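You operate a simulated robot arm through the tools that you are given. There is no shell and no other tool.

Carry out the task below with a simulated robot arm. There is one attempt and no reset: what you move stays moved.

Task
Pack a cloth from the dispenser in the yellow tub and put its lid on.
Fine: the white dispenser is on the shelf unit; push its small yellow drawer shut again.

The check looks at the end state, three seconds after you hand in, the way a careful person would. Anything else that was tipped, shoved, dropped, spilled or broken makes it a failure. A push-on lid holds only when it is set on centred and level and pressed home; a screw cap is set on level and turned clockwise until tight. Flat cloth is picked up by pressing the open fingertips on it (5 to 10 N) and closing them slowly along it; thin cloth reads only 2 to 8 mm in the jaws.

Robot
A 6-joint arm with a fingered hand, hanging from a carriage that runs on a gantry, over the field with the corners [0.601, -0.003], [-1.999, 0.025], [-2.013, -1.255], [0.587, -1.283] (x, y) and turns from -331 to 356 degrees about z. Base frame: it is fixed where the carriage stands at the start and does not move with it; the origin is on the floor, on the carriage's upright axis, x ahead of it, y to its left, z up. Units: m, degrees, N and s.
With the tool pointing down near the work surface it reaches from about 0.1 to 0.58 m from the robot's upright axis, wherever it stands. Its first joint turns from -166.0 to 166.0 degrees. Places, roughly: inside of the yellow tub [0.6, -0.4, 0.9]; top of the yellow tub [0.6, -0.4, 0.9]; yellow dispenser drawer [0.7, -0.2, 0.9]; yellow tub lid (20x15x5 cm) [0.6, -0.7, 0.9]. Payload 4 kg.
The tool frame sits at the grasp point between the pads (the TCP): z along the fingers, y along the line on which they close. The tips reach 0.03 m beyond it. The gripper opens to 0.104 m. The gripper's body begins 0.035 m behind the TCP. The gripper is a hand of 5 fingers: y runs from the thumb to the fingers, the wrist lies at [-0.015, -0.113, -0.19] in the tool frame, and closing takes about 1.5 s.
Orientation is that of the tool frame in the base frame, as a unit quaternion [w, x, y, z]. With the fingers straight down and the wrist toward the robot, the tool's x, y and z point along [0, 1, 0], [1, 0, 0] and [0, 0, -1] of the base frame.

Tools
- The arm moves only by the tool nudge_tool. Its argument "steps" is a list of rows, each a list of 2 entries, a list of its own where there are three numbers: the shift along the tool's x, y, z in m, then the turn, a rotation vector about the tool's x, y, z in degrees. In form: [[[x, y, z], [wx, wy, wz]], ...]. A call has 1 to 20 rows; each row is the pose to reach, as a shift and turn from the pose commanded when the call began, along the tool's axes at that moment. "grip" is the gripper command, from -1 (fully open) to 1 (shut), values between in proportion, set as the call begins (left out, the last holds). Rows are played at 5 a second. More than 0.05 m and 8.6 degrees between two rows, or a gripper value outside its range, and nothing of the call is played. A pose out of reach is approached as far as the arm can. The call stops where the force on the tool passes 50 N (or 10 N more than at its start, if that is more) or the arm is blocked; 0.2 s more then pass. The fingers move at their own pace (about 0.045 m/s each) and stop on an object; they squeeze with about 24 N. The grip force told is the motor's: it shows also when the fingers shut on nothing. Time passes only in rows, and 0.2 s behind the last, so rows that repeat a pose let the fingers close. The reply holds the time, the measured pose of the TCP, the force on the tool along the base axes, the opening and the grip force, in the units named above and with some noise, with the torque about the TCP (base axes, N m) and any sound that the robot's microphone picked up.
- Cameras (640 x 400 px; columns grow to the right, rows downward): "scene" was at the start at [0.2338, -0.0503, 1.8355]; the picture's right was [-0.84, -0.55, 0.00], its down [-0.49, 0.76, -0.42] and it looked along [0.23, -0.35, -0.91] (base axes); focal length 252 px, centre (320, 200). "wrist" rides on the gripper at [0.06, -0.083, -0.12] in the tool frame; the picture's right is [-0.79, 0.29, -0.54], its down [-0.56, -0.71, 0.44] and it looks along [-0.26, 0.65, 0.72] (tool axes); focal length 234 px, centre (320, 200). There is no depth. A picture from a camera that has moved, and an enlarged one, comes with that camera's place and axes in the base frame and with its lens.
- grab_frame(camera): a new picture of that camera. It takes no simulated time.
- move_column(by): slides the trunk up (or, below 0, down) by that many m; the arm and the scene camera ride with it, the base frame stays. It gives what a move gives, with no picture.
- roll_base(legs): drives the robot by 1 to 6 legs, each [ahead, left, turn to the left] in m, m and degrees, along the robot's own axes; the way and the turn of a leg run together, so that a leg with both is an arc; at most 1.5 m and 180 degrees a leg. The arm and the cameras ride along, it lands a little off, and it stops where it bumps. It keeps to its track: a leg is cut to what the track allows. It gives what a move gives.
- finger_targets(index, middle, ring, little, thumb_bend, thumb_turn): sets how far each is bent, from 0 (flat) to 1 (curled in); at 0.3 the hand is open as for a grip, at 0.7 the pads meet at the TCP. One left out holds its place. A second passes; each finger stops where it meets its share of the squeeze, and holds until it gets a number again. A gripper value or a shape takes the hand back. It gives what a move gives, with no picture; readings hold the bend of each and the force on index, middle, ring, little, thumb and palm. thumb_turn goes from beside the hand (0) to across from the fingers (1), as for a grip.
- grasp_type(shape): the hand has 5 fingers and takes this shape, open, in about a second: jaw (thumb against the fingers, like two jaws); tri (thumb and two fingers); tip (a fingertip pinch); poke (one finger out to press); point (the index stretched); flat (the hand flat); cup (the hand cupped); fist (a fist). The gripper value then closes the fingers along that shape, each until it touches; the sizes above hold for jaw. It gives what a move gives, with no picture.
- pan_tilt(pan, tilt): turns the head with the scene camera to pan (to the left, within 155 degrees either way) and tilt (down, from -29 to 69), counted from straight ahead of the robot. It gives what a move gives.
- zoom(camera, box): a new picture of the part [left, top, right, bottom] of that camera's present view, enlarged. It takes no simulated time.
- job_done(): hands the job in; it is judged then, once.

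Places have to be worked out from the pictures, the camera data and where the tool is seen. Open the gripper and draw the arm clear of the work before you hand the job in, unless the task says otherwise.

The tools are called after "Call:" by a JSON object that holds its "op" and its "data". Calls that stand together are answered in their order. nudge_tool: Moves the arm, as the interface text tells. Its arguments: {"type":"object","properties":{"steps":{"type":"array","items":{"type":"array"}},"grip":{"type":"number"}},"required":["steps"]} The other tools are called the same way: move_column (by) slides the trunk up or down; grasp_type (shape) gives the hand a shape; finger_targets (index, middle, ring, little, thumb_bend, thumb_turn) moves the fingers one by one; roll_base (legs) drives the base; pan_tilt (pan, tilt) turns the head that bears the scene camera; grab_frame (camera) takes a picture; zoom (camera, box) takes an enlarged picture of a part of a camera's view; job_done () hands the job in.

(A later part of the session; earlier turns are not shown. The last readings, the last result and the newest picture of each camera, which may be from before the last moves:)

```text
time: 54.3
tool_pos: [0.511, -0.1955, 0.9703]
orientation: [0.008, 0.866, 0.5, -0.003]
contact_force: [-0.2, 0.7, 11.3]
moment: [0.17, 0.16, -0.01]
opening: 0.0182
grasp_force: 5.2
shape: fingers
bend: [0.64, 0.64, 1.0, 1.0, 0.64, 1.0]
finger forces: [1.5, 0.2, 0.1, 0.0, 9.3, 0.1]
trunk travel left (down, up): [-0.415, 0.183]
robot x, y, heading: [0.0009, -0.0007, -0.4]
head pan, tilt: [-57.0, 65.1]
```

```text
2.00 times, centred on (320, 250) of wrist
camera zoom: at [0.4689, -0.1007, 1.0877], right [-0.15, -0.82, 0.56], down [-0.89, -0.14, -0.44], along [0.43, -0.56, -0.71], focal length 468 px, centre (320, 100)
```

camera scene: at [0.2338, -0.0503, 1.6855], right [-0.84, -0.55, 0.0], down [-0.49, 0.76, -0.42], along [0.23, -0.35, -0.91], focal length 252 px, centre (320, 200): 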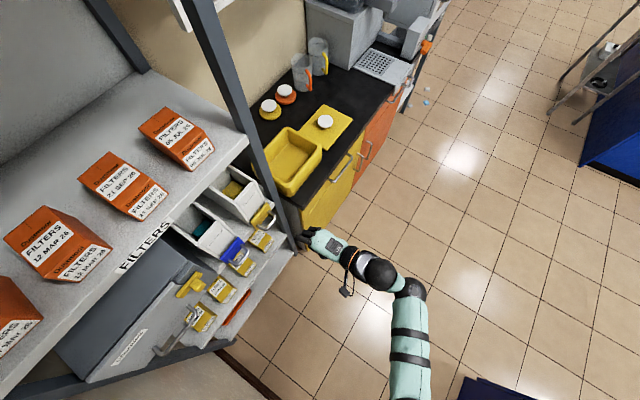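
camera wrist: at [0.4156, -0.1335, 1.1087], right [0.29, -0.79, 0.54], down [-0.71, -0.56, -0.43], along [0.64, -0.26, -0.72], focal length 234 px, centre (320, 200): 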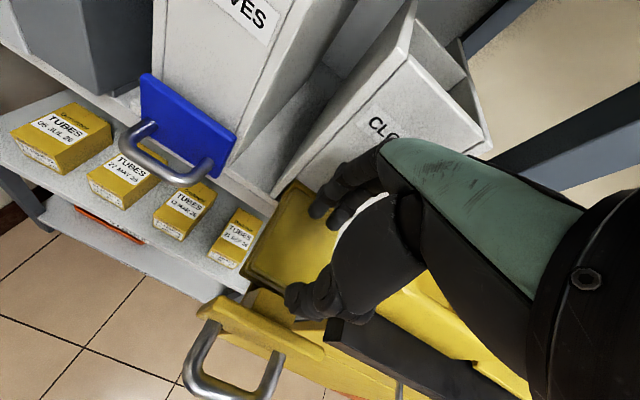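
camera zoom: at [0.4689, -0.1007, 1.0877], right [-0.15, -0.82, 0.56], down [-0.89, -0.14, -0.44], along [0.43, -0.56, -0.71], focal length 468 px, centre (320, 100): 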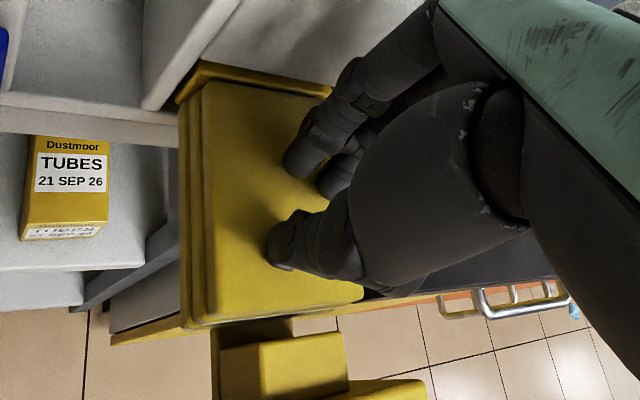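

Weight went to the thumb; a slight tilt back, then continue.

Call:
{"op": "nudge_tool", "data": {"steps": [[[0, 0, 0.0], [0.5, 0, 0]]]}}

Call:
{"op": "finger_targets", "data": {"index": 0.67, "middle": 0.67, "thumb_bend": 0.67}}

```text
time: 54.7
tool_pos: [0.5113, -0.1971, 0.9688]
orientation: [0.006, 0.866, 0.499, -0.005]
contact_force: [0.7, -0.2, 8.5]
moment: [0.02, -0.14, -0.01]
opening: 0.0175
grasp_force: 4.9
shape: fingers
bend: [0.64, 0.64, 1.0, 1.0, 0.63, 1.0]
finger forces: [6.9, 0.4, 0.1, 0.1, 1.7, 0.0]
trunk travel left (down, up): [-0.415, 0.183]
robot x, y, heading: [0.0021, -0.0016, -0.1]
head pan, tilt: [-57.0, 65.1]
```

```text
time: 55.7
tool_pos: [0.5118, -0.1959, 0.9692]
orientation: [0.006, 0.866, 0.5, -0.006]
contact_force: [2.1, -0.7, 4.4]
moment: [-0.02, -0.09, -0.02]
opening: 0.0108
grasp_force: 2.7
shape: fingers
bend: [0.66, 0.67, 1.0, 1.0, 0.67, 1.0]
finger forces: [4.0, 0.0, 0.0, 0.1, 0.1, 0.0]
trunk travel left (down, up): [-0.415, 0.183]
robot x, y, heading: [-0.0016, -0.0007, 0.1]
head pan, tilt: [-57.0, 65.1]
```

Press 1 mm more with the thumb, then close fully.

Call:
{"op": "nudge_tool", "data": {"steps": [[[0, 0, 0.001], [-0.4, 0, 0]]]}}

Call:
{"op": "finger_targets", "data": {"index": 0.72, "middle": 0.72, "thumb_bend": 0.72}}

Call:
{"op": "zoom", "data": {"camera": "wrist", "box": [220, 150, 420, 350]}}

```text
time: 56.1
tool_pos: [0.5111, -0.1969, 0.9685]
orientation: [0.009, 0.867, 0.498, -0.003]
contact_force: [-0.3, 0.0, 10.4]
moment: [0.1, 0.07, -0.01]
opening: 0.0099
grasp_force: 5.1
shape: fingers
bend: [0.66, 0.67, 1.0, 1.0, 0.67, 1.0]
finger forces: [2.7, 0.1, 0.1, 0.1, 7.2, 0.0]
trunk travel left (down, up): [-0.415, 0.183]
robot x, y, heading: [-0.0045, -0.0001, -0.1]
head pan, tilt: [-57.0, 65.1]
```

```text
time: 57.1
tool_pos: [0.5112, -0.1947, 0.9674]
orientation: [0.009, 0.867, 0.499, -0.005]
contact_force: [-0.1, 0.9, 2.2]
moment: [0.06, -0.02, 0.0]
opening: 0.0
grasp_force: 1.6
shape: fingers
bend: [0.72, 0.72, 1.0, 1.0, 0.71, 1.0]
finger forces: [0.0, 0.1, 0.1, 0.0, 3.7, 0.0]
trunk travel left (down, up): [-0.415, 0.183]
robot x, y, heading: [-0.0034, 0.0013, -0.2]
head pan, tilt: [-57.0, 65.1]
```

```text
2.00 times, centred on (320, 250) of wrist
camera zoom: at [0.4688, -0.1003, 1.086], right [-0.15, -0.82, 0.56], down [-0.89, -0.14, -0.43], along [0.43, -0.56, -0.71], focal length 468 px, centre (320, 100)
```

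zoom: 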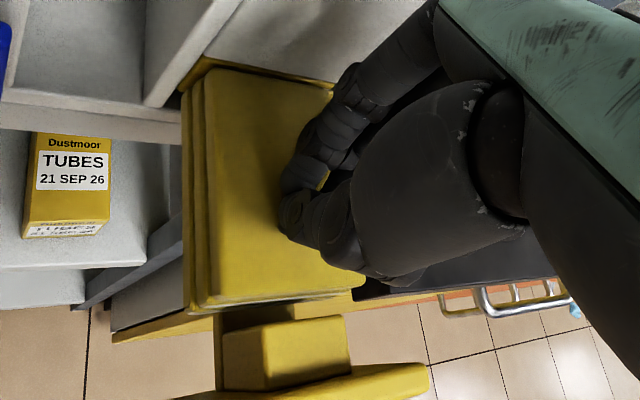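

I lift 1.5 cm to see whether a fold came along.

Call:
{"op": "nudge_tool", "data": {"steps": [[[0, 0, -0.004], [0, 0, 0]], [[0, 0, -0.009], [0, 0, 0]], [[0, 0, -0.015], [0, 0, 0]], [[0, 0, -0.015], [0, 0, 0]]]}}

Call:
{"op": "zoom", "data": {"camera": "wrist", "box": [220, 150, 420, 350]}}

```text
time: 58.1
tool_pos: [0.5107, -0.1943, 0.983]
orientation: [0.008, 0.866, 0.499, -0.004]
contact_force: [-0.2, -0.2, 0.2]
moment: [0.0, 0.02, 0.0]
opening: 0.0
grasp_force: 0.0
shape: fingers
bend: [0.72, 0.72, 1.0, 1.0, 0.71, 1.0]
finger forces: [0.1, 0.0, 0.0, 0.0, 0.0, 0.0]
trunk travel left (down, up): [-0.415, 0.183]
robot x, y, heading: [-0.0028, -0.0004, 0.1]
head pan, tilt: [-57.0, 65.1]
```

```text
2.00 times, centred on (320, 250) of wrist
camera zoom: at [0.469, -0.1, 1.101], right [-0.15, -0.82, 0.56], down [-0.89, -0.14, -0.43], along [0.43, -0.56, -0.71], focal length 468 px, centre (320, 100)
```

zoom: 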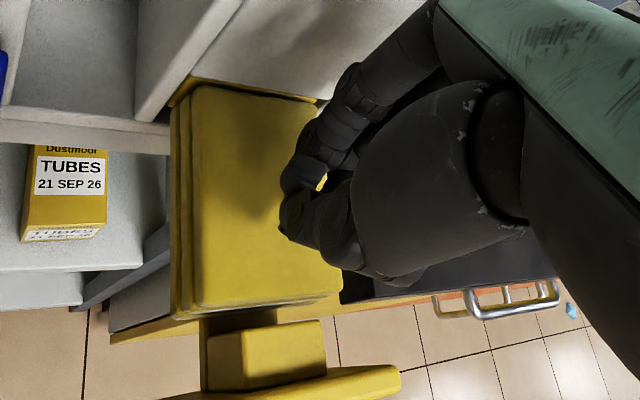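

Nothing caught. I take a closer look at the stack's edges to understand what is cloth and what is drawer.

Call:
{"op": "zoom", "data": {"camera": "wrist", "box": [290, 180, 390, 350]}}

Call:
{"op": "zoom", "data": {"camera": "wrist", "box": [290, 270, 360, 350]}}

```text
2.35 times, centred on (340, 265) of wrist
camera zoom: at [0.469, -0.1, 1.101], right [-0.15, -0.82, 0.56], down [-0.89, -0.14, -0.43], along [0.43, -0.56, -0.71], focal length 551 px, centre (273, 47)
```

zoom: 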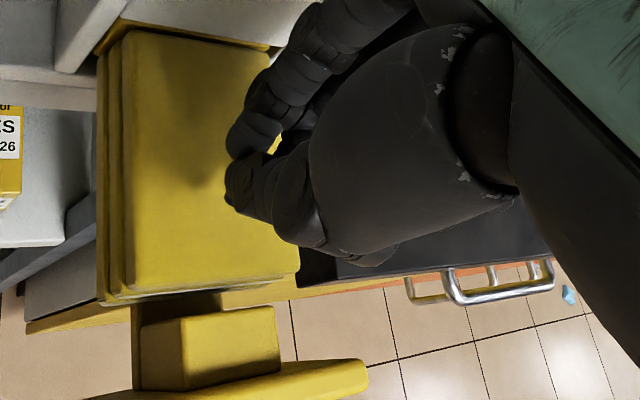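

```text
5.00 times, centred on (325, 310) of wrist
camera zoom: at [0.469, -0.1, 1.101], right [-0.15, -0.82, 0.56], down [-0.89, -0.14, -0.43], along [0.43, -0.56, -0.71], focal length 1171 px, centre (295, -350)
```

zoom: 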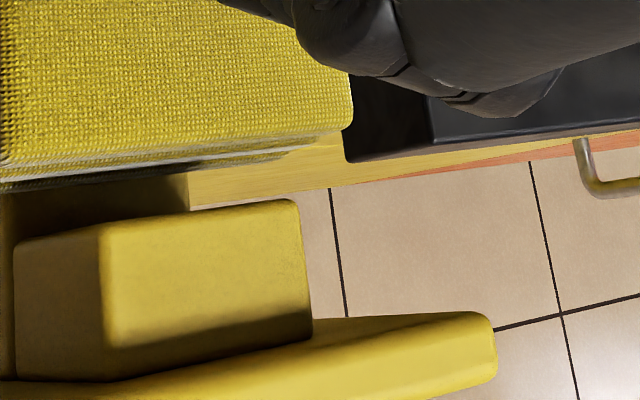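

The pad is woven cloth in layers. I'll retry with a single continuous close from a wider opening, sinking slightly during closing so the pressure stays at 5–10 N.

Call:
{"op": "nudge_tool", "data": {"steps": [[[0, 0, -0.004], [0.5, 0.2, 0]], [[0, 0, -0.004], [0.9, 0.4, 0]], [[0, 0, -0.004], [0.9, 0.4, 0]], [[0, 0, 0.004], [0.9, 0.4, 0]], [[0, 0, 0.01], [0.9, 0.4, 0]], [[0, 0, 0.014], [0.9, 0.4, 0]], [[0, 0, 0.014], [0.9, 0.4, 0]]], "grip": 0.1}}

```text
time: 59.7
tool_pos: [0.5109, -0.1953, 0.9711]
orientation: [0.0, 0.867, 0.499, -0.004]
contact_force: [0.3, 0.3, 0.2]
moment: [0.0, 0.01, 0.01]
opening: 0.0464
grasp_force: 0.0
shape: tri
bend: [0.74, 0.47, 0.99, 0.99, 0.72, 1.0]
finger forces: [0.1, 0.0, 0.1, 0.1, 0.0, 0.1]
trunk travel left (down, up): [-0.415, 0.183]
robot x, y, heading: [0.0017, -0.0013, -0.2]
head pan, tilt: [-57.0, 65.1]
```

Call:
{"op": "nudge_tool", "data": {"steps": [[[0, 0, 0.0015], [0, 0, 0]], [[0, 0, 0.003], [0, 0, 0]], [[0, 0, 0.003], [0, 0, 0]]]}}

```text
time: 60.5
tool_pos: [0.5126, -0.1971, 0.9671]
orientation: [0.002, 0.866, 0.5, -0.004]
contact_force: [-1.0, 1.1, 9.8]
moment: [0.09, -0.05, 0.05]
opening: 0.047
grasp_force: 0.0
shape: tri
bend: [0.74, 0.47, 0.99, 0.99, 0.71, 1.0]
finger forces: [4.9, 1.0, 0.0, 0.0, 4.2, 0.1]
trunk travel left (down, up): [-0.415, 0.183]
robot x, y, heading: [-0.002, -0.0006, -0.2]
head pan, tilt: [-57.0, 65.1]
```

Excellent balance at 9.8 N. Now one continuous close while sinking 1.2 mm.

Call:
{"op": "nudge_tool", "data": {"steps": [[[0, 0, 0.0003], [0, 0, 0]], [[0, 0, 0.0006], [0, 0, 0]], [[0, 0, 0.0009], [0, 0, 0]], [[0, 0, 0.0012], [0, 0, 0]], [[0, 0, 0.0012], [0, 0, 0]], [[0, 0, 0.0012], [0, 0, 0]], [[0, 0, 0.0012], [0, 0, 0]]], "grip": 1.0}}

Call:
{"op": "nudge_tool", "data": {"steps": [[[0, 0, -0.004], [0, 0, 0]], [[0, 0, -0.008], [0, 0, 0]], [[0, 0, -0.014], [0, 0, 0]], [[0, 0, -0.02], [0, 0, 0]], [[0, 0, -0.02], [0, 0, 0]]]}}

Call:
{"op": "zoom", "data": {"camera": "wrist", "box": [220, 150, 420, 350]}}

```text
time: 62.1
tool_pos: [0.5116, -0.1969, 0.9665]
orientation: [0.0, 0.867, 0.499, -0.004]
contact_force: [-0.4, -0.2, 18.0]
moment: [0.07, -0.22, -0.01]
opening: 0.0069
grasp_force: 24.0
shape: tri
bend: [0.72, 0.72, 1.0, 1.0, 0.78, 1.0]
finger forces: [33.2, 0.0, 0.0, 0.0, 0.1, 0.1]
trunk travel left (down, up): [-0.415, 0.183]
robot x, y, heading: [0.002, 0.0004, -0.3]
head pan, tilt: [-57.0, 65.1]
```

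```text
time: 63.3
tool_pos: [0.511, -0.1961, 0.9842]
orientation: [-0.001, 0.866, 0.5, -0.005]
contact_force: [0.6, 0.1, -0.2]
moment: [0.01, 0.0, 0.02]
opening: 0.0062
grasp_force: 24.1
shape: tri
bend: [0.72, 0.72, 1.0, 1.0, 0.78, 1.0]
finger forces: [0.0, 0.0, 0.0, 0.0, 0.0, 0.0]
trunk travel left (down, up): [-0.415, 0.183]
robot x, y, heading: [-0.0001, 0.0023, -0.3]
head pan, tilt: [-57.0, 65.1]
```

```text
2.00 times, centred on (320, 250) of wrist
camera zoom: at [0.471, -0.1017, 1.104], right [-0.14, -0.83, 0.55], down [-0.89, -0.13, -0.43], along [0.42, -0.55, -0.72], focal length 468 px, centre (320, 100)
```

zoom: 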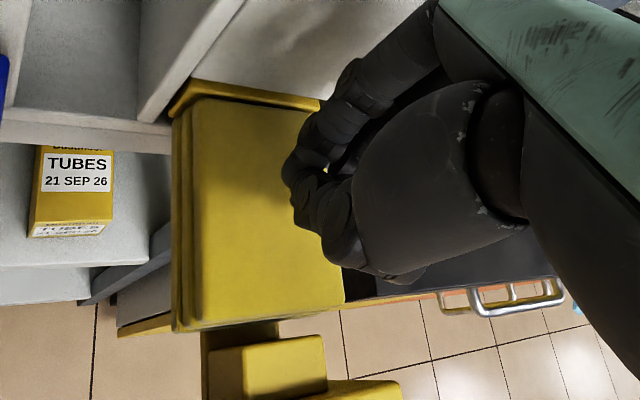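

Closing flat on top just slides. The layers look like stiff woven pads, the top one about 7 cm wide across y, so a sideways grip on its two long edges should work. I raise the trunk for better reach, then yaw the hand to close along y.

Call:
{"op": "move_column", "data": {"by": 0.1}}

Call:
{"op": "nudge_tool", "data": {"steps": [[[0, 0, 0], [0, 0, 8]], [[0, 0, 0], [0, 0, 16]], [[0, 0, 0], [0, 0, 24]], [[0, 0, 0], [0, 0, 32]], [[0, 0, 0], [0, 0, 40]], [[0, 0, 0], [0, 0, 40]]], "grip": -0.6}}

Call:
{"op": "grab_frame", "data": {"camera": "wrist"}}

Call:
{"op": "grab_frame", "data": {"camera": "scene"}}

```text
time: 64.6
tool_pos: [0.5125, -0.1959, 1.0841]
orientation: [0.0, 0.867, 0.498, -0.005]
contact_force: [-0.6, 0.4, -0.4]
moment: [0.0, 0.0, 0.03]
opening: 0.0061
grasp_force: 23.8
shape: tri
bend: [0.72, 0.72, 1.0, 1.0, 0.78, 1.0]
finger forces: [0.1, 0.0, 0.0, 0.1, 0.1, 0.0]
trunk travel left (down, up): [-0.515, 0.083]
robot x, y, heading: [0.0001, -0.0031, -0.0]
head pan, tilt: [-57.0, 65.1]
```

```text
time: 66.0
tool_pos: [0.5157, -0.2011, 1.0766]
orientation: [0.002, 0.985, 0.172, -0.004]
contact_force: [0.1, -0.4, 0.1]
moment: [0.03, 0.03, 0.04]
opening: 0.0829
grasp_force: 0.0
shape: tri
bend: [0.27, 0.34, 0.99, 0.99, 0.5, 0.98]
finger forces: [0.0, 0.0, 0.0, 0.0, 0.0, 0.0]
out of reach, approached as far as the arm can: row 5, 6
trunk travel left (down, up): [-0.515, 0.083]
robot x, y, heading: [-0.003, -0.0015, 0.2]
head pan, tilt: [-57.0, 65.1]
```

```text
taken
camera wrist: at [0.5458, -0.1015, 1.1957], right [-0.64, -0.54, 0.55], down [-0.77, 0.47, -0.43], along [-0.03, -0.7, -0.71], focal length 234 px, centre (320, 200)
```

wrist: 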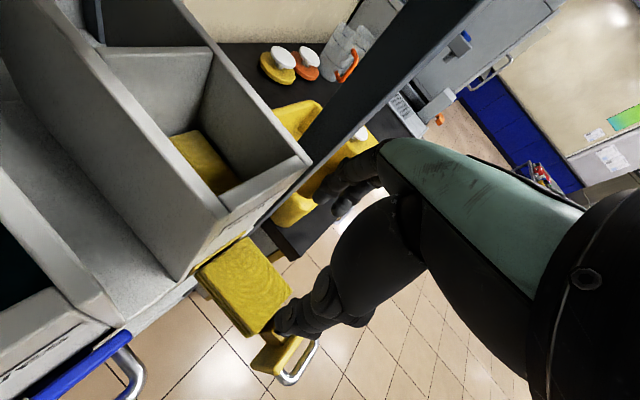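

```text
taken
camera scene: at [0.2331, -0.0505, 1.7855], right [-0.84, -0.54, 0.0], down [-0.49, 0.76, -0.42], along [0.23, -0.35, -0.91], focal length 252 px, centre (320, 200)
```

scene: 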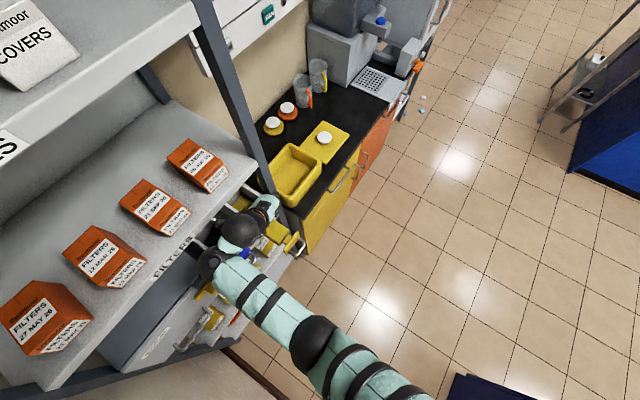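

Now closing nearly along y with a top-down view of the cloth. I zoom in to see its edges relative to the fingers.

Call:
{"op": "zoom", "data": {"camera": "wrist", "box": [170, 150, 420, 390]}}

Call:
{"op": "zoom", "data": {"camera": "scene", "box": [190, 170, 310, 280]}}

```text
1.67 times, centred on (295, 270) of wrist
camera zoom: at [0.5458, -0.1015, 1.1957], right [-0.64, -0.54, 0.55], down [-0.77, 0.47, -0.43], along [-0.03, -0.7, -0.71], focal length 390 px, centre (362, 83)
```

zoom: 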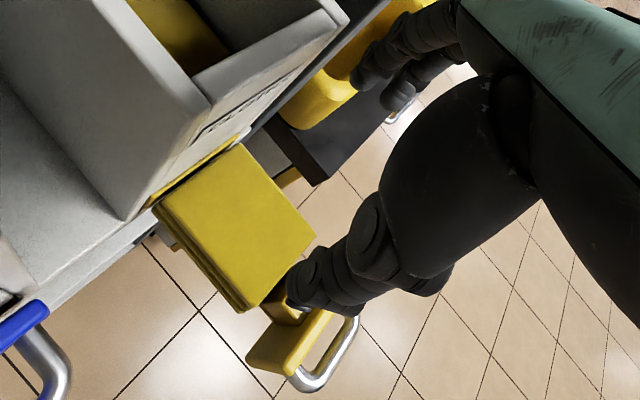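

```text
3.64 times, centred on (250, 225) of scene
camera zoom: at [0.2331, -0.0505, 1.7855], right [-0.84, -0.54, 0.0], down [-0.49, 0.76, -0.42], along [0.23, -0.35, -0.91], focal length 918 px, centre (574, 109)
```

zoom: 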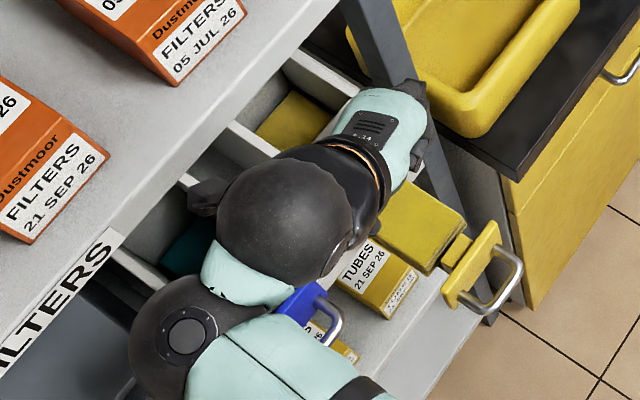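

The stack centre is about (0.518, -0.193), 9 × 6 cm, top at z 0.938. I'll use middle finger and thumb across its width: yaw to 60°, centre over it, and set those fingers open with the rest curled.

Call:
{"op": "finger_targets", "data": {"index": 1.0, "middle": 0.35, "ring": 1.0, "little": 1.0, "thumb_bend": 0.35, "thumb_turn": 1.0}}

Call:
{"op": "nudge_tool", "data": {"steps": [[[0.004, -0.004, 0], [0, 0, -5]], [[0.0097, -0.0092, 0], [0, 0, -10]], [[0.0097, -0.0092, 0.03], [0, 0, -10]], [[0.0097, -0.0092, 0.05], [0, 0, -10]], [[0.0097, -0.0092, 0.05], [0, 0, -10]]]}}

Call:
{"op": "zoom", "data": {"camera": "wrist", "box": [170, 130, 420, 370]}}

Call:
{"op": "zoom", "data": {"camera": "scene", "box": [190, 170, 310, 280]}}

```text
time: 67.0
tool_pos: [0.5171, -0.2008, 1.0762]
orientation: [0.002, 0.985, 0.173, -0.004]
contact_force: [-0.3, -0.1, 0.1]
moment: [0.03, 0.01, 0.0]
opening: 0.0627
grasp_force: 0.1
shape: fingers
bend: [1.0, 0.35, 1.0, 1.0, 0.35, 0.98]
finger forces: [0.0, 0.1, 0.0, 0.0, 0.1, 0.0]
trunk travel left (down, up): [-0.515, 0.083]
robot x, y, heading: [-0.0006, 0.004, -0.2]
head pan, tilt: [-57.0, 65.1]
```

```text
time: 68.2
tool_pos: [0.5223, -0.1883, 1.0269]
orientation: [0.001, 0.966, 0.259, -0.005]
contact_force: [-0.3, -0.4, 0.0]
moment: [-0.02, -0.03, 0.0]
opening: 0.0629
grasp_force: 0.0
shape: fingers
bend: [1.0, 0.35, 1.0, 1.0, 0.35, 0.98]
finger forces: [0.0, 0.0, 0.0, 0.1, 0.0, 0.1]
trunk travel left (down, up): [-0.515, 0.083]
robot x, y, heading: [-0.0028, 0.0011, -0.2]
head pan, tilt: [-57.0, 65.1]
```

```text
1.67 times, centred on (295, 250) of wrist
camera zoom: at [0.5344, -0.0855, 1.1462], right [-0.53, -0.64, 0.55], down [-0.84, 0.33, -0.43], along [0.09, -0.69, -0.72], focal length 390 px, centre (362, 117)
```

zoom: 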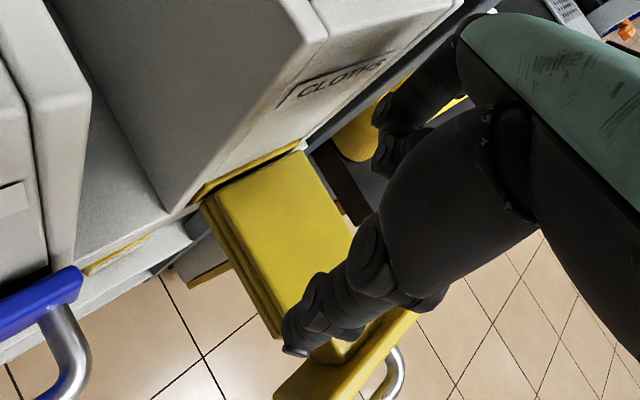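

```text
3.64 times, centred on (250, 225) of scene
camera zoom: at [0.2331, -0.0505, 1.7855], right [-0.84, -0.54, 0.0], down [-0.49, 0.76, -0.42], along [0.23, -0.35, -0.91], focal length 918 px, centre (574, 109)
```

zoom: 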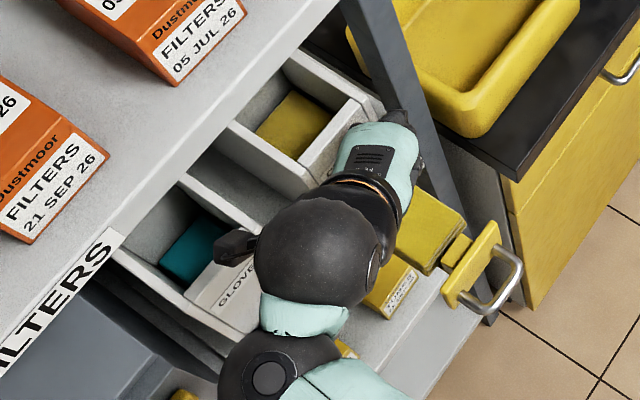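

Thumb and middle straddle the stack. I move back 1.1 cm for knuckle clearance and descend to 2 cm above grip height.

Call:
{"op": "nudge_tool", "data": {"steps": [[[-0.0095, -0.0055, 0], [0, 0, 0]], [[-0.0095, -0.0055, 0.02], [0, 0, 0]], [[-0.0095, -0.0055, 0.042], [0, 0, 0]], [[-0.0095, -0.0055, 0.042], [0, 0, 0]]]}}

Call:
{"op": "zoom", "data": {"camera": "wrist", "box": [200, 110, 420, 310]}}

Call:
{"op": "zoom", "data": {"camera": "scene", "box": [220, 180, 310, 255]}}

```text
time: 69.2
tool_pos: [0.5108, -0.1897, 0.9848]
orientation: [0.001, 0.966, 0.258, -0.004]
contact_force: [-0.2, 0.6, -0.3]
moment: [-0.03, -0.01, -0.03]
opening: 0.0628
grasp_force: 0.1
shape: fingers
bend: [1.0, 0.35, 1.0, 1.0, 0.35, 0.98]
finger forces: [0.1, 0.0, 0.0, 0.1, 0.1, 0.0]
trunk travel left (down, up): [-0.515, 0.083]
robot x, y, heading: [-0.0011, -0.0009, 0.2]
head pan, tilt: [-57.0, 65.1]
```

```text
2.00 times, centred on (310, 210) of wrist
camera zoom: at [0.5229, -0.0862, 1.1036], right [-0.53, -0.64, 0.55], down [-0.84, 0.33, -0.43], along [0.09, -0.69, -0.72], focal length 468 px, centre (340, 180)
```

zoom: 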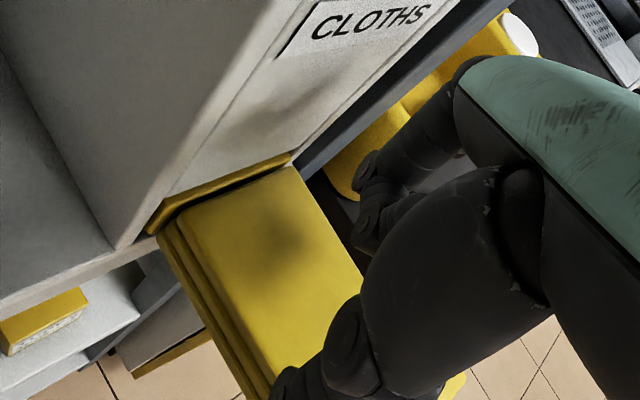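

```text
5.33 times, centred on (265, 218) of scene
camera zoom: at [0.2331, -0.0505, 1.7855], right [-0.84, -0.54, 0.0], down [-0.49, 0.76, -0.42], along [0.23, -0.35, -0.91], focal length 1347 px, centre (613, 107)
```

zoom: 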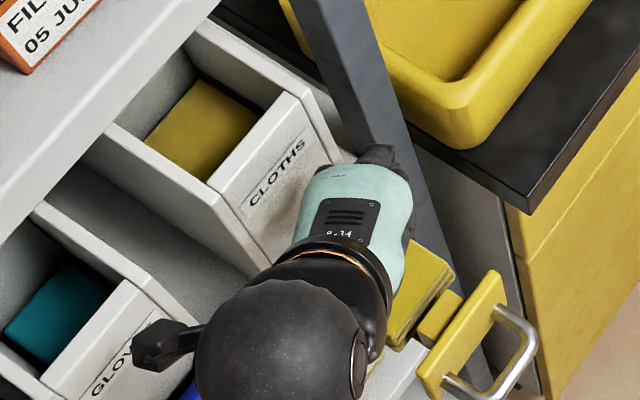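

I check the full wrist frame to judge the thumb and middle tip positions relative to the edges.

Call:
{"op": "zoom", "data": {"camera": "wrist", "box": [260, 180, 400, 340]}}

```text
2.50 times, centred on (330, 260) of wrist
camera zoom: at [0.5229, -0.0862, 1.1036], right [-0.53, -0.64, 0.55], down [-0.84, 0.33, -0.43], along [0.09, -0.69, -0.72], focal length 585 px, centre (295, 50)
```

zoom: 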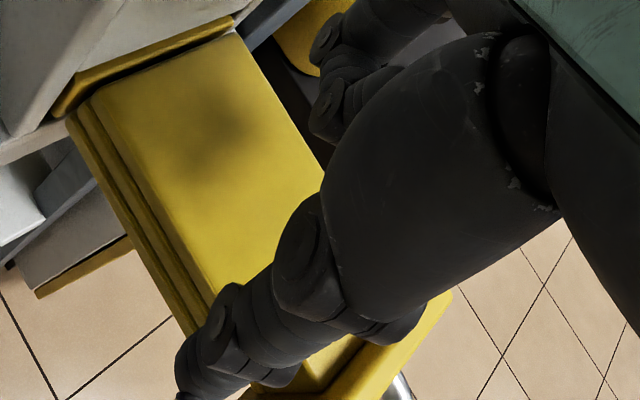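

The middle fingertip seems too close to the cloth edge; I open the middle further and check.

Call:
{"op": "finger_targets", "data": {"middle": 0.15}}

Call:
{"op": "zoom", "data": {"camera": "wrist", "box": [260, 140, 400, 300]}}

```text
time: 70.2
tool_pos: [0.5112, -0.1897, 0.9839]
orientation: [0.001, 0.966, 0.258, -0.004]
contact_force: [0.5, 0.0, -0.3]
moment: [-0.02, 0.01, -0.01]
opening: 0.063
grasp_force: 0.1
shape: fingers
bend: [1.0, 0.15, 1.0, 1.0, 0.35, 0.98]
finger forces: [0.1, 0.0, 0.0, 0.1, 0.0, 0.1]
trunk travel left (down, up): [-0.515, 0.083]
robot x, y, heading: [0.0008, 0.0033, -0.1]
head pan, tilt: [-57.0, 65.1]
```

```text
2.50 times, centred on (330, 220) of wrist
camera zoom: at [0.523, -0.0862, 1.1039], right [-0.53, -0.64, 0.55], down [-0.84, 0.33, -0.43], along [0.09, -0.69, -0.72], focal length 585 px, centre (295, 150)
```

zoom: 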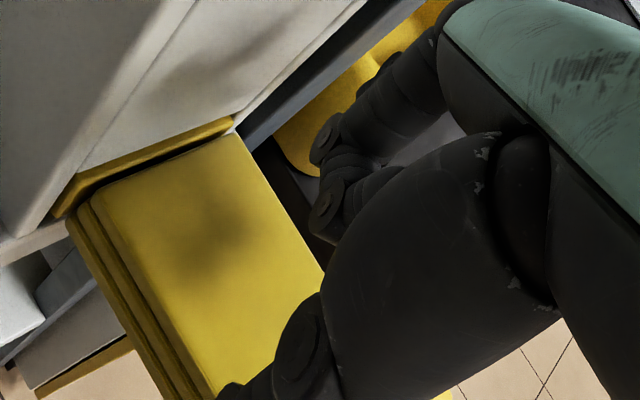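

The circles seen belong to the curled index; the middle was properly outside. I set the middle back to 0.33 and descend to grip height, checking force.

Call:
{"op": "finger_targets", "data": {"middle": 0.33}}

Call:
{"op": "nudge_tool", "data": {"steps": [[[0, 0, 0.006], [0, 0, 0]], [[0, 0, 0.012], [0, 0, 0]], [[0, 0, 0.016], [0, 0, 0]], [[0, 0, 0.019], [0, 0, 0]], [[0, 0, 0.019], [0, 0, 0]]]}}

```text
time: 71.2
tool_pos: [0.5117, -0.1887, 0.985]
orientation: [0.001, 0.966, 0.258, -0.004]
contact_force: [-0.1, 0.8, -0.2]
moment: [-0.01, -0.01, -0.02]
opening: 0.0627
grasp_force: 0.1
shape: fingers
bend: [1.0, 0.33, 1.0, 1.0, 0.35, 0.98]
finger forces: [0.0, 0.0, 0.0, 0.1, 0.0, 0.0]
trunk travel left (down, up): [-0.515, 0.083]
robot x, y, heading: [-0.0014, 0.0017, 0.1]
head pan, tilt: [-57.0, 65.1]
```

```text
time: 72.4
tool_pos: [0.5111, -0.1907, 0.9655]
orientation: [0.002, 0.966, 0.259, -0.006]
contact_force: [0.7, 0.4, 0.3]
moment: [0.0, 0.0, 0.04]
opening: 0.063
grasp_force: 0.0
shape: fingers
bend: [1.0, 0.33, 1.0, 1.0, 0.35, 0.98]
finger forces: [0.0, 0.0, 0.0, 0.0, 0.0, 0.0]
trunk travel left (down, up): [-0.515, 0.083]
robot x, y, heading: [-0.0007, -0.0007, 0.0]
head pan, tilt: [-57.0, 65.1]
```

No contact, so both tips are outside the cloth. I close the two fingers gradually.

Call:
{"op": "finger_targets", "data": {"middle": 0.43, "thumb_bend": 0.45}}

Call:
{"op": "zoom", "data": {"camera": "wrist", "box": [240, 110, 420, 310]}}

```text
time: 73.4
tool_pos: [0.5114, -0.1904, 0.9656]
orientation: [0.001, 0.966, 0.259, -0.005]
contact_force: [0.2, 0.0, 0.4]
moment: [0.03, 0.01, 0.01]
opening: 0.0582
grasp_force: 0.8
shape: fingers
bend: [1.0, 0.42, 1.0, 1.0, 0.44, 0.99]
finger forces: [0.1, 0.3, 0.1, 0.0, 0.2, 0.0]
trunk travel left (down, up): [-0.515, 0.083]
robot x, y, heading: [0.0006, 0.0011, -0.2]
head pan, tilt: [-57.0, 65.1]
```

```text
2.00 times, centred on (330, 210) of wrist
camera zoom: at [0.5227, -0.0873, 1.0854], right [-0.53, -0.64, 0.55], down [-0.84, 0.33, -0.43], along [0.09, -0.69, -0.72], focal length 468 px, centre (300, 180)
```

zoom: 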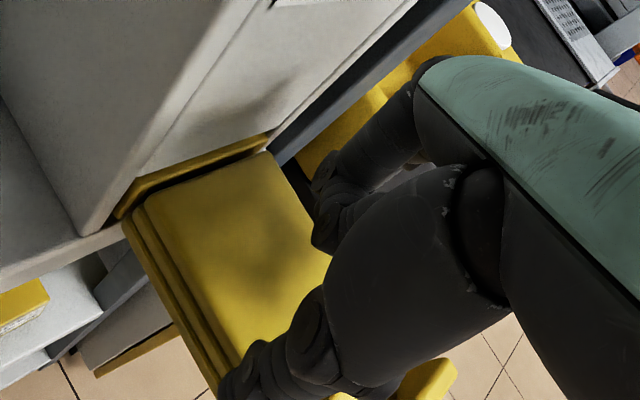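

Light contact begins on both. Close further.

Call:
{"op": "finger_targets", "data": {"middle": 0.5, "thumb_bend": 0.5}}

Call:
{"op": "zoom", "data": {"camera": "wrist", "box": [240, 110, 420, 310]}}

```text
time: 74.4
tool_pos: [0.5115, -0.1897, 0.9667]
orientation: [0.001, 0.966, 0.258, -0.003]
contact_force: [0.1, -1.2, 3.3]
moment: [-0.06, 0.01, -0.04]
opening: 0.0577
grasp_force: 3.8
shape: fingers
bend: [1.0, 0.45, 1.0, 1.0, 0.46, 0.99]
finger forces: [0.0, 4.3, 0.0, 0.1, 3.1, 0.1]
trunk travel left (down, up): [-0.515, 0.083]
robot x, y, heading: [0.0007, 0.0021, -0.1]
head pan, tilt: [-57.0, 65.1]
```

```text
2.00 times, centred on (330, 210) of wrist
camera zoom: at [0.5231, -0.0876, 1.0858], right [-0.54, -0.64, 0.55], down [-0.84, 0.33, -0.43], along [0.09, -0.69, -0.72], focal length 468 px, centre (300, 180)
```

zoom: 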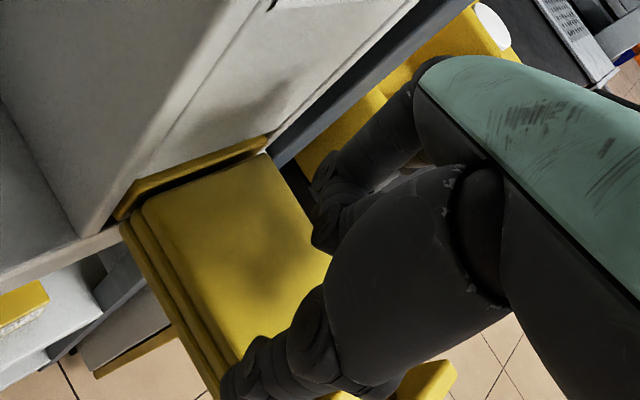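

Both fingers are stopped by the cloth (4.3 and 3.1 N). I squeeze harder.

Call:
{"op": "finger_targets", "data": {"middle": 0.65, "thumb_bend": 0.65}}

Call:
{"op": "zoom", "data": {"camera": "wrist", "box": [240, 110, 420, 310]}}

```text
time: 75.4
tool_pos: [0.5133, -0.1911, 0.9668]
orientation: [0.002, 0.966, 0.259, -0.003]
contact_force: [0.1, 1.7, 14.6]
moment: [0.32, 0.24, -0.12]
opening: 0.0548
grasp_force: 12.4
shape: fingers
bend: [1.0, 0.46, 1.0, 1.0, 0.54, 1.0]
finger forces: [0.0, 7.7, 0.0, 0.0, 16.8, 0.0]
trunk travel left (down, up): [-0.515, 0.083]
robot x, y, heading: [-0.0029, 0.0019, 0.2]
head pan, tilt: [-57.0, 65.1]
```

```text
2.00 times, centred on (330, 210) of wrist
camera zoom: at [0.5242, -0.0872, 1.0866], right [-0.54, -0.64, 0.55], down [-0.84, 0.33, -0.43], along [0.1, -0.69, -0.72], focal length 468 px, centre (300, 180)
```

zoom: 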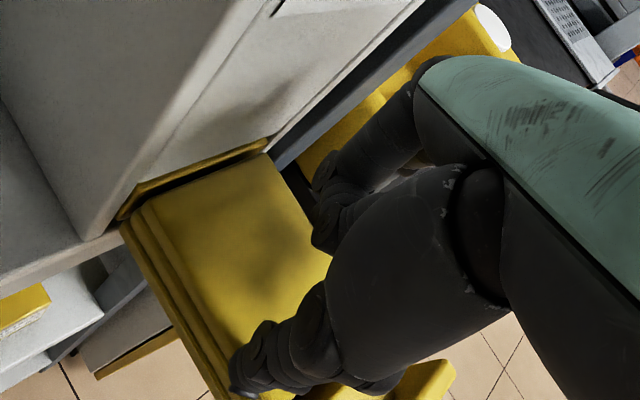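

The thumb rode up onto the top. I reopen, go 5 mm lower, and try again.

Call:
{"op": "finger_targets", "data": {"middle": 0.35, "thumb_bend": 0.33}}

Call:
{"op": "nudge_tool", "data": {"steps": [[[0, 0, 0.003], [0, 0, 0]], [[0, 0, 0.005], [0, 0, 0]], [[0, 0, 0.005], [0, 0, 0]]]}}

Call:
{"op": "finger_targets", "data": {"middle": 0.43, "thumb_bend": 0.45}}

Call:
{"op": "finger_targets", "data": {"middle": 0.5, "thumb_bend": 0.5}}

Call:
{"op": "zoom", "data": {"camera": "wrist", "box": [240, 110, 420, 310]}}

```text
time: 76.4
tool_pos: [0.5104, -0.1899, 0.9659]
orientation: [0.001, 0.966, 0.259, -0.004]
contact_force: [0.2, -0.2, 0.3]
moment: [0.0, -0.03, 0.03]
opening: 0.0638
grasp_force: 0.1
shape: fingers
bend: [1.0, 0.35, 1.0, 1.0, 0.33, 0.98]
finger forces: [0.0, 0.1, 0.0, 0.0, 0.1, 0.0]
trunk travel left (down, up): [-0.515, 0.083]
robot x, y, heading: [-0.0031, 0.0007, -0.1]
head pan, tilt: [-57.0, 65.1]
```

```text
time: 77.2
tool_pos: [0.51, -0.1908, 0.961]
orientation: [0.001, 0.966, 0.258, -0.005]
contact_force: [-0.1, -0.1, 0.1]
moment: [-0.02, 0.0, -0.01]
opening: 0.064
grasp_force: 0.0
shape: fingers
bend: [1.0, 0.35, 1.0, 1.0, 0.33, 0.98]
finger forces: [0.1, 0.0, 0.1, 0.1, 0.0, 0.0]
trunk travel left (down, up): [-0.515, 0.083]
robot x, y, heading: [-0.0026, 0.0005, -0.1]
head pan, tilt: [-57.0, 65.1]
```

```text
time: 78.2
tool_pos: [0.5112, -0.19, 0.9595]
orientation: [0.001, 0.966, 0.258, -0.004]
contact_force: [0.5, 0.7, 0.4]
moment: [-0.04, 0.03, 0.01]
opening: 0.0581
grasp_force: 0.6
shape: fingers
bend: [1.0, 0.43, 1.0, 1.0, 0.45, 0.99]
finger forces: [0.0, 0.2, 0.1, 0.1, 0.3, 0.0]
trunk travel left (down, up): [-0.515, 0.083]
robot x, y, heading: [-0.0017, -0.0031, -0.3]
head pan, tilt: [-57.0, 65.1]
```

```text
time: 79.2
tool_pos: [0.511, -0.1901, 0.962]
orientation: [0.0, 0.966, 0.258, -0.005]
contact_force: [-0.1, -1.3, 1.1]
moment: [-0.04, -0.01, 0.04]
opening: 0.0572
grasp_force: 3.7
shape: fingers
bend: [1.0, 0.46, 1.0, 1.0, 0.46, 0.99]
finger forces: [0.1, 3.9, 0.0, 0.0, 3.4, 0.1]
trunk travel left (down, up): [-0.515, 0.083]
robot x, y, heading: [0.0002, -0.0004, -0.1]
head pan, tilt: [-57.0, 65.1]
```

```text
2.00 times, centred on (330, 210) of wrist
camera zoom: at [0.5227, -0.0878, 1.0803], right [-0.53, -0.64, 0.55], down [-0.84, 0.33, -0.43], along [0.09, -0.69, -0.72], focal length 468 px, centre (300, 180)
```

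zoom: 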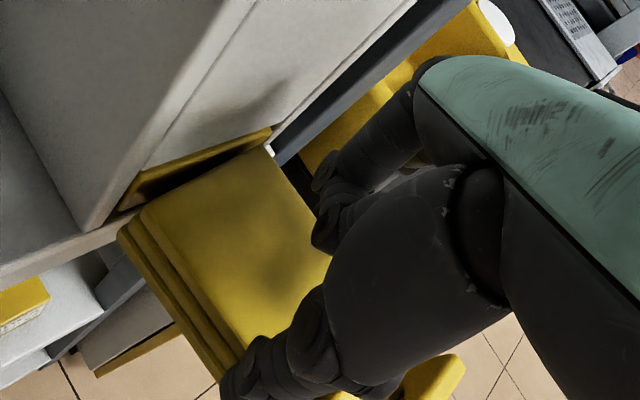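

Both sides hold again (3.9 / 3.4 N), now with little vertical load. I squeeze a touch more and do a small test lift of 1.5 cm.

Call:
{"op": "finger_targets", "data": {"middle": 0.54, "thumb_bend": 0.54}}

Call:
{"op": "nudge_tool", "data": {"steps": [[[0, 0, -0.003], [0, 0, 0]], [[0, 0, -0.007], [0, 0, 0]], [[0, 0, -0.011], [0, 0, 0]], [[0, 0, -0.015], [0, 0, 0]], [[0, 0, -0.015], [0, 0, 0]]]}}

Call:
{"op": "zoom", "data": {"camera": "wrist", "box": [240, 110, 420, 310]}}

Call:
{"op": "zoom", "data": {"camera": "scene", "box": [220, 180, 310, 255]}}

```text
time: 80.2
tool_pos: [0.5112, -0.1899, 0.9604]
orientation: [0.002, 0.966, 0.257, -0.005]
contact_force: [-0.7, -1.0, 2.4]
moment: [-0.08, -0.03, -0.05]
opening: 0.0574
grasp_force: 6.0
shape: fingers
bend: [1.0, 0.47, 1.0, 1.0, 0.47, 0.99]
finger forces: [0.0, 6.5, 0.0, 0.0, 5.8, 0.1]
trunk travel left (down, up): [-0.515, 0.083]
robot x, y, heading: [-0.0001, 0.0014, 0.0]
head pan, tilt: [-57.0, 65.1]
```

```text
time: 81.4
tool_pos: [0.51, -0.1886, 0.9747]
orientation: [0.001, 0.966, 0.258, -0.004]
contact_force: [0.5, -0.7, -1.1]
moment: [-0.01, 0.03, 0.01]
opening: 0.0572
grasp_force: 6.0
shape: fingers
bend: [1.0, 0.47, 1.0, 1.0, 0.47, 1.0]
finger forces: [0.0, 5.9, 0.0, 0.0, 5.9, 0.0]
trunk travel left (down, up): [-0.515, 0.083]
robot x, y, heading: [0.0014, 0.0002, -0.1]
head pan, tilt: [-57.0, 65.1]
```

```text
2.00 times, centred on (330, 210) of wrist
camera zoom: at [0.522, -0.0861, 1.0951], right [-0.53, -0.64, 0.55], down [-0.84, 0.33, -0.43], along [0.09, -0.69, -0.72], focal length 468 px, centre (300, 180)
```

zoom: 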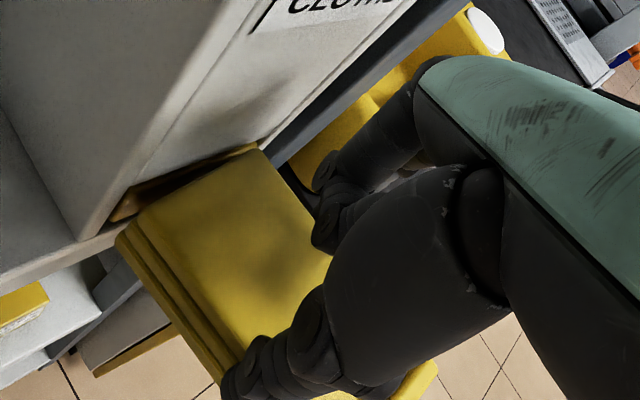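

```text
5.33 times, centred on (265, 218) of scene
camera zoom: at [0.2331, -0.0505, 1.7855], right [-0.84, -0.54, 0.0], down [-0.49, 0.76, -0.42], along [0.23, -0.35, -0.91], focal length 1347 px, centre (613, 107)
```

zoom: 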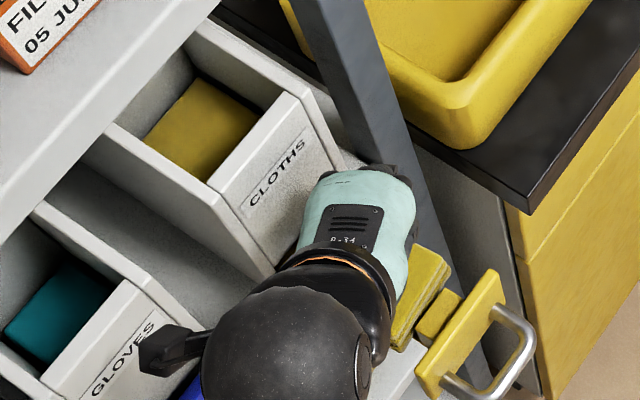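

The folded cloth came up as one piece, held 5.9 N each side. I lift it another 4 cm slowly and check what remains on the drawer.

Call:
{"op": "nudge_tool", "data": {"steps": [[[0, 0, -0.006], [0, 0, 0]], [[0, 0, -0.013], [0, 0, 0]], [[0, 0, -0.02], [0, 0, 0]], [[0, 0, -0.027], [0, 0, 0]], [[0, 0, -0.034], [0, 0, 0]], [[0, 0, -0.04], [0, 0, 0]], [[0, 0, -0.04], [0, 0, 0]]]}}

Call:
{"op": "grab_frame", "data": {"camera": "wrist"}}

Call:
{"op": "zoom", "data": {"camera": "scene", "box": [220, 180, 310, 255]}}

```text
time: 83.0
tool_pos: [0.5116, -0.1896, 1.0154]
orientation: [0.002, 0.966, 0.259, -0.004]
contact_force: [-0.3, 0.0, -1.8]
moment: [-0.03, 0.0, 0.04]
opening: 0.0574
grasp_force: 5.6
shape: fingers
bend: [1.0, 0.47, 1.0, 1.0, 0.47, 1.0]
finger forces: [0.0, 5.9, 0.0, 0.2, 6.0, 0.1]
trunk travel left (down, up): [-0.515, 0.083]
robot x, y, heading: [-0.0014, -0.0012, -0.5]
head pan, tilt: [-57.0, 65.1]
```

```text
taken
camera wrist: at [0.5236, -0.0874, 1.135], right [-0.53, -0.64, 0.55], down [-0.84, 0.33, -0.43], along [0.09, -0.69, -0.72], focal length 234 px, centre (320, 200)
```

wrist: 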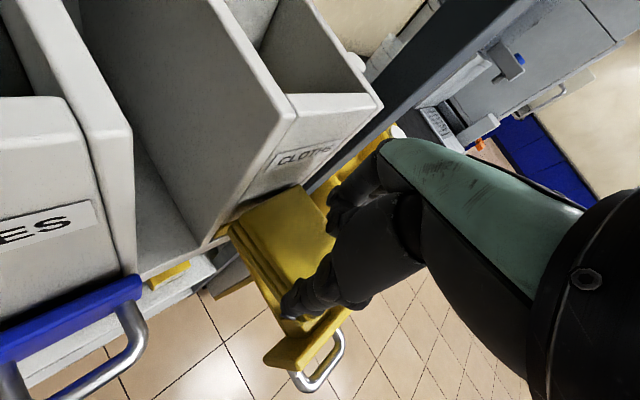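

```text
5.33 times, centred on (265, 218) of scene
camera zoom: at [0.2331, -0.0505, 1.7855], right [-0.84, -0.54, 0.0], down [-0.49, 0.76, -0.42], along [0.23, -0.35, -0.91], focal length 1347 px, centre (613, 107)
```

zoom: 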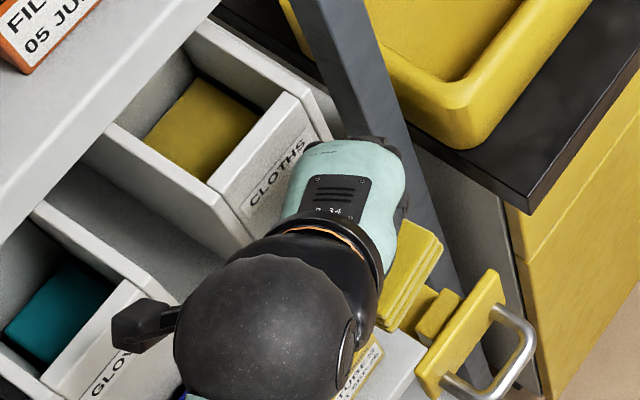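

I zoom to check that the tray below is empty and the cloth is level.

Call:
{"op": "zoom", "data": {"camera": "wrist", "box": [200, 160, 380, 390]}}

```text
1.74 times, centred on (290, 275) of wrist
camera zoom: at [0.5236, -0.0874, 1.135], right [-0.53, -0.64, 0.55], down [-0.84, 0.33, -0.43], along [0.09, -0.69, -0.72], focal length 407 px, centre (372, 70)
```

zoom: 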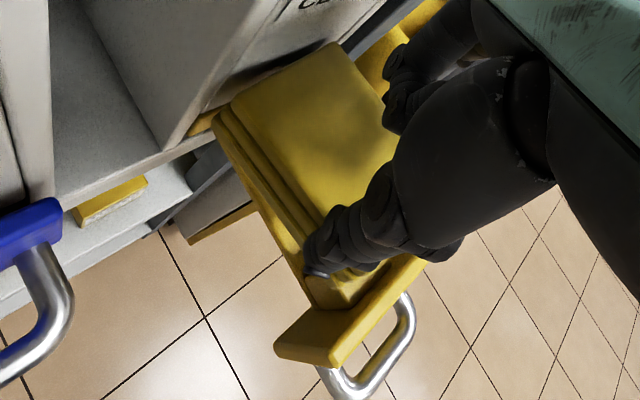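

The drawer is empty and the cloth is held level. I raise the trunk 5 cm, then back the carriage off, shift right toward the tub, staying clear of the shelf post.

Call:
{"op": "move_column", "data": {"by": 0.05}}

Call:
{"op": "roll_base", "data": {"legs": [[-0.12, 0, 0]]}}

Call:
{"op": "grab_frame", "data": {"camera": "scene"}}

Call:
{"op": "grab_frame", "data": {"camera": "wrist"}}

```text
time: 83.9
tool_pos: [0.5127, -0.1896, 1.0654]
orientation: [0.001, 0.966, 0.258, -0.004]
contact_force: [0.2, -0.2, -0.2]
moment: [0.01, 0.03, 0.01]
opening: 0.0571
grasp_force: 5.9
shape: fingers
bend: [1.0, 0.47, 1.0, 1.0, 0.47, 1.0]
finger forces: [0.0, 6.0, 0.1, 0.0, 5.9, 0.0]
trunk travel left (down, up): [-0.565, 0.033]
robot x, y, heading: [-0.0014, -0.002, -0.0]
head pan, tilt: [-57.0, 65.1]
```

```text
time: 85.2
tool_pos: [0.3935, -0.1894, 1.0653]
orientation: [0.002, 0.966, 0.259, -0.005]
contact_force: [-0.2, -0.1, -0.8]
moment: [-0.03, 0.01, 0.0]
opening: 0.0575
grasp_force: 6.0
shape: fingers
bend: [1.0, 0.47, 1.0, 1.0, 0.47, 1.0]
finger forces: [0.1, 5.9, 0.0, 0.0, 5.8, 0.0]
trunk travel left (down, up): [-0.565, 0.033]
robot x, y, heading: [-0.1161, -0.0014, 0.2]
head pan, tilt: [-57.0, 65.1]
```

```text
taken
camera scene: at [0.1145, -0.0499, 1.8355], right [-0.84, -0.55, 0.0], down [-0.5, 0.76, -0.42], along [0.23, -0.35, -0.91], focal length 252 px, centre (320, 200)
```

scene: 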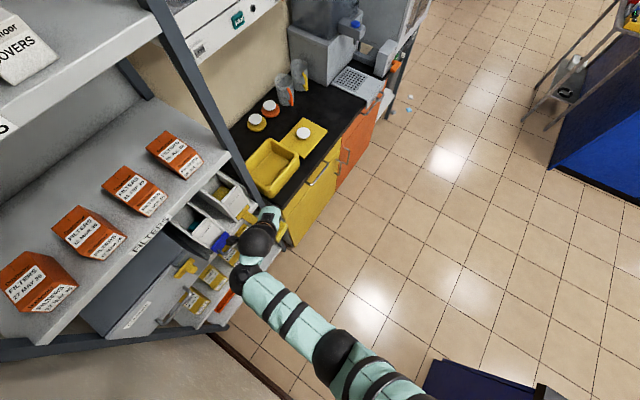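

```text
taken
camera wrist: at [0.4053, -0.0862, 1.185], right [-0.53, -0.64, 0.55], down [-0.84, 0.33, -0.43], along [0.1, -0.69, -0.72], focal length 234 px, centre (320, 200)
```

wrist: 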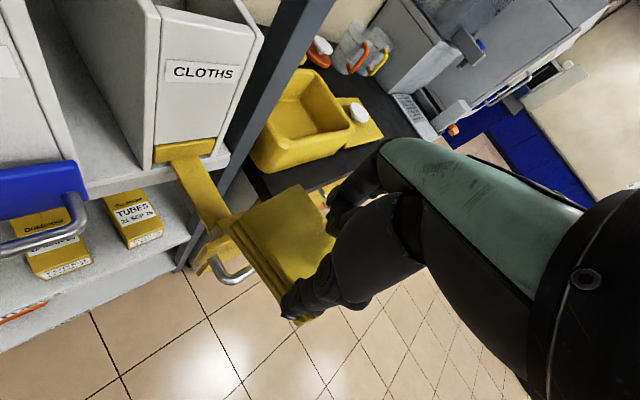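

Cloth is secure. I now shift the carriage 0.24 m to the right.

Call:
{"op": "roll_base", "data": {"legs": [[0, -0.24, 0]]}}

Call:
{"op": "grab_frame", "data": {"camera": "scene"}}

Call:
{"op": "grab_frame", "data": {"camera": "wrist"}}

```text
time: 86.9
tool_pos: [0.3934, -0.4315, 1.0652]
orientation: [0.001, 0.966, 0.26, -0.004]
contact_force: [-1.0, 0.2, -0.1]
moment: [0.04, 0.03, 0.01]
opening: 0.0571
grasp_force: 6.0
shape: fingers
bend: [1.0, 0.47, 1.0, 1.0, 0.47, 1.0]
finger forces: [0.1, 5.9, 0.1, 0.0, 5.9, 0.0]
trunk travel left (down, up): [-0.565, 0.033]
robot x, y, heading: [-0.1213, -0.2419, -0.1]
head pan, tilt: [-57.0, 65.1]
```

```text
taken
camera scene: at [0.1148, -0.2926, 1.8355], right [-0.84, -0.55, 0.0], down [-0.5, 0.76, -0.42], along [0.23, -0.35, -0.91], focal length 252 px, centre (320, 200)
```

scene: 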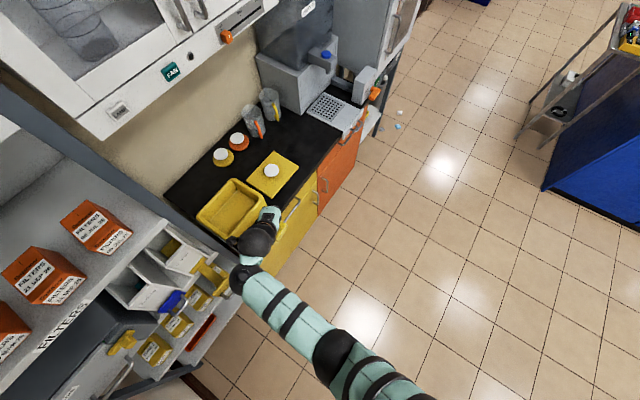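

```text
taken
camera wrist: at [0.4055, -0.3288, 1.1849], right [-0.53, -0.64, 0.55], down [-0.84, 0.33, -0.43], along [0.1, -0.69, -0.72], focal length 234 px, centre (320, 200)
```

wrist: 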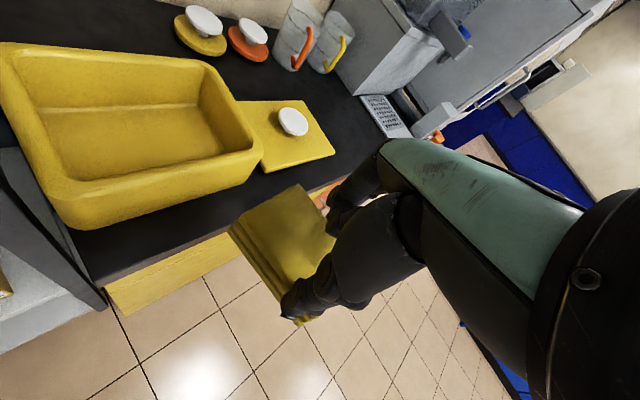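

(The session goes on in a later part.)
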